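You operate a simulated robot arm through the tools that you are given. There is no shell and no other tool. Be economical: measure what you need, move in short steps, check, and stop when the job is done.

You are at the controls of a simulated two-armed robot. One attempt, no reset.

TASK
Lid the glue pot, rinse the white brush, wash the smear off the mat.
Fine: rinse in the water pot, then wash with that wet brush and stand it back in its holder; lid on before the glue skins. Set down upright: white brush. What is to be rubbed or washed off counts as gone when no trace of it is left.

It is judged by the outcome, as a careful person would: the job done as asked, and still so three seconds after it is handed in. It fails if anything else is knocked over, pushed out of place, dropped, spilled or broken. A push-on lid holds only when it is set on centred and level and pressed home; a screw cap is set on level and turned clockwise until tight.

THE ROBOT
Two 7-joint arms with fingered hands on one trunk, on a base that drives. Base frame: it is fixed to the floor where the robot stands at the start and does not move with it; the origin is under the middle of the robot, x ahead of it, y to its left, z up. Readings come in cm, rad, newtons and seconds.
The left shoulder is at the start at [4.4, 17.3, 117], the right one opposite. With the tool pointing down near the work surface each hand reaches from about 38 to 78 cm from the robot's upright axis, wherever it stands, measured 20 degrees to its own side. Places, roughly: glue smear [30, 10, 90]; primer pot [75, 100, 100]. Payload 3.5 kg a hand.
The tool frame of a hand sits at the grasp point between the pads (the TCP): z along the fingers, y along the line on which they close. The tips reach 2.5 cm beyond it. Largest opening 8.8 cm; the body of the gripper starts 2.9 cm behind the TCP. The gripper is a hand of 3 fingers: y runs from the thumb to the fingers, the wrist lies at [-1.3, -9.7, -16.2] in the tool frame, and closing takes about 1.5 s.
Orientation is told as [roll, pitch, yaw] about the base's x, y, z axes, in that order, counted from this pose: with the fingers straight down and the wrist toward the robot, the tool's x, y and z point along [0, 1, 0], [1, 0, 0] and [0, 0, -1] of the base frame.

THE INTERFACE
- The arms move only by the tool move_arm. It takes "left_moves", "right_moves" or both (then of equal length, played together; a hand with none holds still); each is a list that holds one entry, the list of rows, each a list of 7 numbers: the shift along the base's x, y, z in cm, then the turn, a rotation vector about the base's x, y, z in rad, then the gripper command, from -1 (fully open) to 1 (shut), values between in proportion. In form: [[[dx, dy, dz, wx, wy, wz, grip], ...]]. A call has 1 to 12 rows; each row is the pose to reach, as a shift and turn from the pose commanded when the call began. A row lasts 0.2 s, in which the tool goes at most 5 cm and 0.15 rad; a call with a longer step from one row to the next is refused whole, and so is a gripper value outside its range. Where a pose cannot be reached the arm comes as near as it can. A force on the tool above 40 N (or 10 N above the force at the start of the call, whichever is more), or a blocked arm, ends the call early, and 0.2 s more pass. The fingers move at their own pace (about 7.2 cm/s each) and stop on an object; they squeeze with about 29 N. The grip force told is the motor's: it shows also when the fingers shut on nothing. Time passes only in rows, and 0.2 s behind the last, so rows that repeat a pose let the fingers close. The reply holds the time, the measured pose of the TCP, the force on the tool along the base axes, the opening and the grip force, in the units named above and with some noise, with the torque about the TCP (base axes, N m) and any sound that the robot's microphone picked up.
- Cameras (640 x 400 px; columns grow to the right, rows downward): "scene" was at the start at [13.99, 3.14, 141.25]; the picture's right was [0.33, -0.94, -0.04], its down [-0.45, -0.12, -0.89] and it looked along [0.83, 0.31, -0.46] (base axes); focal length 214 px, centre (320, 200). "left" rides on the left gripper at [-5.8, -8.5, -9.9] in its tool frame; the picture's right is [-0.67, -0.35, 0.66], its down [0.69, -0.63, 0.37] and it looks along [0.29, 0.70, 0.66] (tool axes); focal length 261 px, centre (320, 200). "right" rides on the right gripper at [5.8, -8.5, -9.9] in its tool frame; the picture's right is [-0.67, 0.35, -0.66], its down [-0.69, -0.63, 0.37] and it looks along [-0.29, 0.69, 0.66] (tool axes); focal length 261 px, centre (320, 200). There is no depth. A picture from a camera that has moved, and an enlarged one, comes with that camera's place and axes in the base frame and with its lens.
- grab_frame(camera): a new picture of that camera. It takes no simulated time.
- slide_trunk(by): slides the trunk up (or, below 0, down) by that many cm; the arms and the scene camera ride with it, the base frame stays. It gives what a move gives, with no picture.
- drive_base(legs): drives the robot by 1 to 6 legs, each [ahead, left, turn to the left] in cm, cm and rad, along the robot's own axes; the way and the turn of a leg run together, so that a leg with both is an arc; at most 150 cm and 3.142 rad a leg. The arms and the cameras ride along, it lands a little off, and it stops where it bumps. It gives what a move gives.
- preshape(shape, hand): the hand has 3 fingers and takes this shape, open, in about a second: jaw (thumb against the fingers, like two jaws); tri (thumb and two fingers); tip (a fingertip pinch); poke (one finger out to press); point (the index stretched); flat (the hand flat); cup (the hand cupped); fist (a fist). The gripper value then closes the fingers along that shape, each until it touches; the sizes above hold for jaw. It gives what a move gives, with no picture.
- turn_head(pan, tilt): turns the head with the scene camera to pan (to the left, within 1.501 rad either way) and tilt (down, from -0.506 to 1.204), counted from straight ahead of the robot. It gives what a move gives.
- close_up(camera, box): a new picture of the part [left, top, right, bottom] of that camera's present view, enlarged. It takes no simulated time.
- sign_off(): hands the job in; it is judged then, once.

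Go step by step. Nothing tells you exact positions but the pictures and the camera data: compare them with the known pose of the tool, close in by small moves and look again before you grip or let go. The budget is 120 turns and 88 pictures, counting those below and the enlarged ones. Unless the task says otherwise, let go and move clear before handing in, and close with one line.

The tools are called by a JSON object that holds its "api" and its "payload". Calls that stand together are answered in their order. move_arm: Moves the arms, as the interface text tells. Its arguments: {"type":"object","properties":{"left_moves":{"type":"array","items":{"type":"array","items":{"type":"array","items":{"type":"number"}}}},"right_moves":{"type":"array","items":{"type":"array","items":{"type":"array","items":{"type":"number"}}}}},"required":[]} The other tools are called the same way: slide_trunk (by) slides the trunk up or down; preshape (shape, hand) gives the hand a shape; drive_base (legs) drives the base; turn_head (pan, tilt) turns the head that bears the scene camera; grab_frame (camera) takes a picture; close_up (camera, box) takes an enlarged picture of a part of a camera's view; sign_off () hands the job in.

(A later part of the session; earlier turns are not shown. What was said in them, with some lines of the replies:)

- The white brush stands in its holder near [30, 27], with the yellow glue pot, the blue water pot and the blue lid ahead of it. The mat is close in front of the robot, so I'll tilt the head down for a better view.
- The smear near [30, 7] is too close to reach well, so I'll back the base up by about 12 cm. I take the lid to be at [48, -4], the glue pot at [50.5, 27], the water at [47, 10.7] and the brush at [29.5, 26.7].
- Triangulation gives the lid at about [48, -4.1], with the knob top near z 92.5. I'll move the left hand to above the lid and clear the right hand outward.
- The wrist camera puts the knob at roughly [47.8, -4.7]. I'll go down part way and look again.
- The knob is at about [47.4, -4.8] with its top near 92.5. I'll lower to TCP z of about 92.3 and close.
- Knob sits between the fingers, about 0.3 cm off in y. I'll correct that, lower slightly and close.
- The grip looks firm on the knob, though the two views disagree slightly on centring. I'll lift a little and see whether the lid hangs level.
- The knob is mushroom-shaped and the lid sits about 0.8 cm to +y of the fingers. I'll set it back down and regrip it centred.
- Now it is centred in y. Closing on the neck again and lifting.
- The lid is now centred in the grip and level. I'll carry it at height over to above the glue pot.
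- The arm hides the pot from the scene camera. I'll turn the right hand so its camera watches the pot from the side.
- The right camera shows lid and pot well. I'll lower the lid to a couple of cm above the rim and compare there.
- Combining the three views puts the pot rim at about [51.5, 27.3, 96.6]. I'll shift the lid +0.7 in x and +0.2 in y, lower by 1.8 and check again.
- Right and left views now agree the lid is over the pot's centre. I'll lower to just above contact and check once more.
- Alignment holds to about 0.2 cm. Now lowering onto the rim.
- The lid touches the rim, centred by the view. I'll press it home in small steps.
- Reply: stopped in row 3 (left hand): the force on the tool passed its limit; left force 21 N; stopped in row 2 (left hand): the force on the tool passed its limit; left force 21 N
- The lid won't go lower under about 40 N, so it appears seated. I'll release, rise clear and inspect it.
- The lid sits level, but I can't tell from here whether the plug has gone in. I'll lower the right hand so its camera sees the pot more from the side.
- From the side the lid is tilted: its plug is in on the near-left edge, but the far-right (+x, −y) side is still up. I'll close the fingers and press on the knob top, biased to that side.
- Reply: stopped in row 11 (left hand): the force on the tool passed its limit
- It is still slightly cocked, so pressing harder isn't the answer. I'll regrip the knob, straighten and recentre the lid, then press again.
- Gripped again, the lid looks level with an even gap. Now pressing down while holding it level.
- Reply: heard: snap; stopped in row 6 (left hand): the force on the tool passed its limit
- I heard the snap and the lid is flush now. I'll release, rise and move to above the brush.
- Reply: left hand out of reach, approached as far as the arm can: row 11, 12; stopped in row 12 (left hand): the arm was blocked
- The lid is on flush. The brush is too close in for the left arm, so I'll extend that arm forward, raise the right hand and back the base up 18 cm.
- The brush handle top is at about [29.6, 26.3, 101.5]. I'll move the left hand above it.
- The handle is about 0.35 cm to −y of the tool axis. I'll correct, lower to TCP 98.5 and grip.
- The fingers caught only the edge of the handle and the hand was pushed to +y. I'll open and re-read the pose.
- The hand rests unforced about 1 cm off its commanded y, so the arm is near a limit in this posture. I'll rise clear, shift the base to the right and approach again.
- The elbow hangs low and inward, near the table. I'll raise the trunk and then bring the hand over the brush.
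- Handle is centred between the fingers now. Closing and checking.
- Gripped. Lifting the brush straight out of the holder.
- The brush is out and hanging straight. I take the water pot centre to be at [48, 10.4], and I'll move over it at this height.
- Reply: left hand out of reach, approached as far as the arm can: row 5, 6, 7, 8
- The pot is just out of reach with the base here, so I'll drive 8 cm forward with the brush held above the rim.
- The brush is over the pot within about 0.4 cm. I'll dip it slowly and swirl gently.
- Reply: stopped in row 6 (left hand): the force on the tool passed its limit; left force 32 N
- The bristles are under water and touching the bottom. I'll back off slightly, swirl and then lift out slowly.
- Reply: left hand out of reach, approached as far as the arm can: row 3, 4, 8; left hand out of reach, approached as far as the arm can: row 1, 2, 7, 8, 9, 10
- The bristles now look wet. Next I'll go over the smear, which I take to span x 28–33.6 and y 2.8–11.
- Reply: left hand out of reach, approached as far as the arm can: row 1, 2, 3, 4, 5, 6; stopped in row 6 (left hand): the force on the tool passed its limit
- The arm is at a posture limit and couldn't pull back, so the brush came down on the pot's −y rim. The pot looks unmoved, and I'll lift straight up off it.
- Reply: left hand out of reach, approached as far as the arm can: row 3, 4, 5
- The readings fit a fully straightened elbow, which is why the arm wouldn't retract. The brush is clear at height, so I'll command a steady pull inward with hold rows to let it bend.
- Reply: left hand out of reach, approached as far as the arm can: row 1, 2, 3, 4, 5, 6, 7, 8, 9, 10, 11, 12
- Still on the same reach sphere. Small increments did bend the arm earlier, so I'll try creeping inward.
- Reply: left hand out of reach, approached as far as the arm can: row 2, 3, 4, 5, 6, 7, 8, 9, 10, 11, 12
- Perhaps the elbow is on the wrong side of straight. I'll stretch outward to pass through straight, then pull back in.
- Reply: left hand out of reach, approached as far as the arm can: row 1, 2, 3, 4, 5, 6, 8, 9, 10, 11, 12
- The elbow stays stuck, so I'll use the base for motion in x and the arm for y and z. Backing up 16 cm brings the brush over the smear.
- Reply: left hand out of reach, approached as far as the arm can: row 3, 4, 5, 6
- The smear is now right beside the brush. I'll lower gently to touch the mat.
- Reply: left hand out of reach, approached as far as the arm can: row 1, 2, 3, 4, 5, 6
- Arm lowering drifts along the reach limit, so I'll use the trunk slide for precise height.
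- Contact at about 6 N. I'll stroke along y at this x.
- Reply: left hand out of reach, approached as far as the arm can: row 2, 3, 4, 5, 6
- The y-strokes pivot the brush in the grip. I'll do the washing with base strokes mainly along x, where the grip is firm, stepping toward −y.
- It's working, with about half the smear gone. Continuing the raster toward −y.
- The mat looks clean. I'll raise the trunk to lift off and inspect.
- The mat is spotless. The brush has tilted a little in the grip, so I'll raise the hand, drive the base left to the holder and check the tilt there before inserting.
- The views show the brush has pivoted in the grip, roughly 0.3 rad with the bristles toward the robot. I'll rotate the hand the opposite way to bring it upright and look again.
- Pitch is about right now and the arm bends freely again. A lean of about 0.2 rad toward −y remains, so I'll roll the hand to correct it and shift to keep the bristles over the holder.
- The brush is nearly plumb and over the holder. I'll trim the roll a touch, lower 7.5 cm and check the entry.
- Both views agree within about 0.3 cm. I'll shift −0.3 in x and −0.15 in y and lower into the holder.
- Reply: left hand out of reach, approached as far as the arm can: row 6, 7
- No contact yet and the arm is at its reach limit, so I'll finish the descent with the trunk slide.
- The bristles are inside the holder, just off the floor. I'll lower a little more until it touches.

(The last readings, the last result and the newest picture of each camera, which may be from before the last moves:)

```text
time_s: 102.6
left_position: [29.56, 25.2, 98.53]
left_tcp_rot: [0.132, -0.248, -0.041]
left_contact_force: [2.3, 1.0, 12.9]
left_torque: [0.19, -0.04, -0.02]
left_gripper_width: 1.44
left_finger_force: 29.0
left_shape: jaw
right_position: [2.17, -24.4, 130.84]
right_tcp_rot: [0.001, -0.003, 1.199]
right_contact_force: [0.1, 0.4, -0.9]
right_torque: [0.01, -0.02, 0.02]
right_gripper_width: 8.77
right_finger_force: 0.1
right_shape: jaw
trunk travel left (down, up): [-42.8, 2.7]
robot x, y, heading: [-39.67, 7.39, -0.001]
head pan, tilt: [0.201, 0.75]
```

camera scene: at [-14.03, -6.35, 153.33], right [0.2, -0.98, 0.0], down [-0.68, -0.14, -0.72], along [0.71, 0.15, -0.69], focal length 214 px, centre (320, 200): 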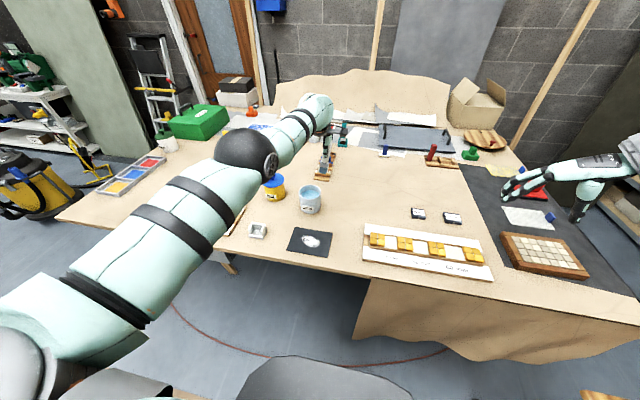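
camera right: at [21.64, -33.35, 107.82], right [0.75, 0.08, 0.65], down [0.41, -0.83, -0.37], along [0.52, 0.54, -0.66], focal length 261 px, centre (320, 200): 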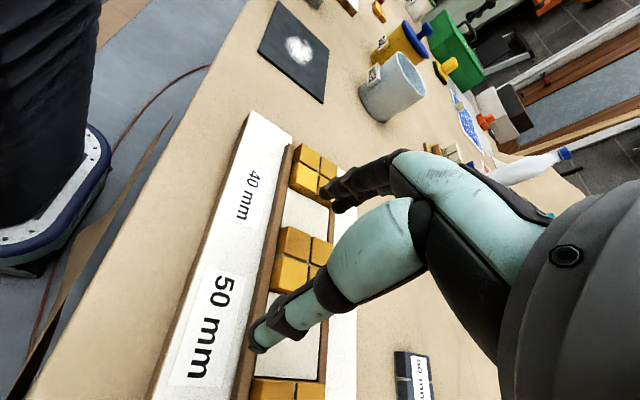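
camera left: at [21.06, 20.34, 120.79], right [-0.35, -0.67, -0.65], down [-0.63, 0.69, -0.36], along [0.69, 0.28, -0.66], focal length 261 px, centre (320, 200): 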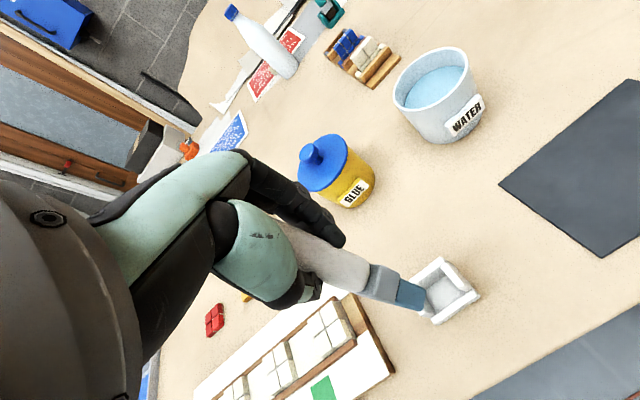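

The brush is on the holder floor. I'll ease off the load and open the fingers gradually.

{"api": "slide_trunk", "payload": {"by": 0.3}}

{"api": "move_arm", "payload": {"left_moves": [[[0, 0, 0, 0, 0, 0, 0.65], [0, 0, 0, 0, 0, 0, 0.55], [0, 0, 0, 0, 0, 0, 0.4], [0, 0, 0, 0, 0, 0, 0.2], [0, 0, 0, 0, 0, 0, 0], [0, 0, 0, 0, 0, 0, -0.3], [0, 0, 0, 0, 0, 0, -0.7], [0, 0, 0, 0, 0, 0, -1], [0, 0, 0, 0, 0, 0, -1], [0, 0, 0, 0, 0, 0, -1]]]}}

{"api": "grab_frame", "payload": {"camera": "left"}}

```text
time_s: 103.2
left_position: [29.54, 25.28, 98.51]
left_tcp_rot: [0.131, -0.244, -0.04]
left_contact_force: [2.1, 0.9, 8.7]
left_torque: [0.1, -0.02, 0.0]
left_gripper_width: 1.44
left_finger_force: 29.8
left_shape: jaw
right_position: [2.3, -24.27, 131.12]
right_tcp_rot: [0.001, -0.003, 1.199]
right_contact_force: [-0.3, -0.4, -0.3]
right_torque: [0.0, -0.03, 0.02]
right_gripper_width: 8.76
right_finger_force: 0.1
right_shape: jaw
trunk travel left (down, up): [-43.1, 2.4]
robot x, y, heading: [-39.72, 6.82, -0.001]
head pan, tilt: [0.201, 0.75]
```

```text
time_s: 105.4
left_position: [29.6, 25.15, 98.53]
left_tcp_rot: [0.13, -0.246, -0.04]
left_contact_force: [0.0, -0.9, 0.3]
left_torque: [-0.02, -0.02, 0.0]
left_gripper_width: 8.75
left_finger_force: 0.1
left_shape: jaw
right_position: [2.45, -24.43, 131.01]
right_tcp_rot: [0.002, -0.003, 1.2]
right_contact_force: [-0.2, 0.2, -0.2]
right_torque: [-0.03, -0.03, 0.02]
right_gripper_width: 8.79
right_finger_force: 0.1
right_shape: jaw
trunk travel left (down, up): [-43.1, 2.4]
robot x, y, heading: [-39.53, 7.43, 0.002]
head pan, tilt: [0.201, 0.75]
```

```text
0 pictures are left
camera left: at [18.83, 18.58, 105.27], right [-0.18, -0.57, -0.8], down [-0.52, 0.75, -0.42], along [0.84, 0.34, -0.43], focal length 261 px, centre (320, 200)
```

left: 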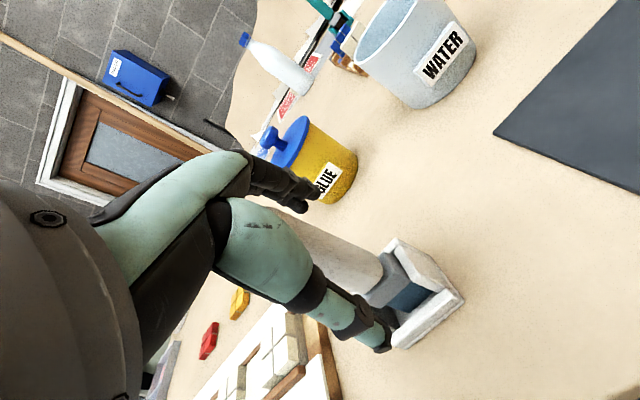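

The brush stands in its holder between the open fingers. The gap is open toward −y, so I'll drive the base to the right to slide the hand clear, then raise it.

{"api": "drive_base", "payload": {"legs": [[0, -12, 0]]}}

{"api": "slide_trunk", "payload": {"by": 2.3}}

```text
time_s: 106.6
left_position: [29.64, 13.41, 98.41]
left_tcp_rot: [0.127, -0.244, -0.042]
left_contact_force: [-0.7, 0.2, -0.2]
left_torque: [0.0, 0.03, 0.01]
left_gripper_width: 8.74
left_finger_force: 0.1
left_shape: jaw
right_position: [2.42, -36.03, 131.11]
right_tcp_rot: [0.003, 0.001, 1.197]
right_contact_force: [-0.6, 0.0, -0.8]
right_torque: [0.01, 0.01, 0.02]
right_gripper_width: 8.77
right_finger_force: 0.0
right_shape: jaw
trunk travel left (down, up): [-43.1, 2.4]
robot x, y, heading: [-39.67, -5.15, 0.001]
head pan, tilt: [0.201, 0.75]
```

```text
time_s: 107.3
left_position: [29.58, 13.19, 100.78]
left_tcp_rot: [0.129, -0.243, -0.04]
left_contact_force: [0.0, -0.2, 0.5]
left_torque: [0.0, 0.0, 0.01]
left_gripper_width: 8.77
left_finger_force: 0.0
left_shape: jaw
right_position: [2.37, -36.34, 133.33]
right_tcp_rot: [0.002, 0.0, 1.198]
right_contact_force: [-0.4, 0.8, 0.7]
right_torque: [0.0, 0.02, 0.03]
right_gripper_width: 8.78
right_finger_force: 0.0
right_shape: jaw
trunk travel left (down, up): [-45.4, 0.1]
robot x, y, heading: [-39.67, -4.78, -0.001]
head pan, tilt: [0.201, 0.75]
```

The hand slid clear with no contact force and no sound of anything falling. I have no pictures left, so I'm relying on that and on my last view, and handing in.

{"api": "sign_off", "payload": {}}

```text
The job is handed in.
```

I pressed the lid onto the glue pot until it snapped, rinsed the white brush in the water pot, and washed the smear off the mat. The brush is back in its holder, where I last saw it standing; I had no pictures left to check it after moving the hand away.
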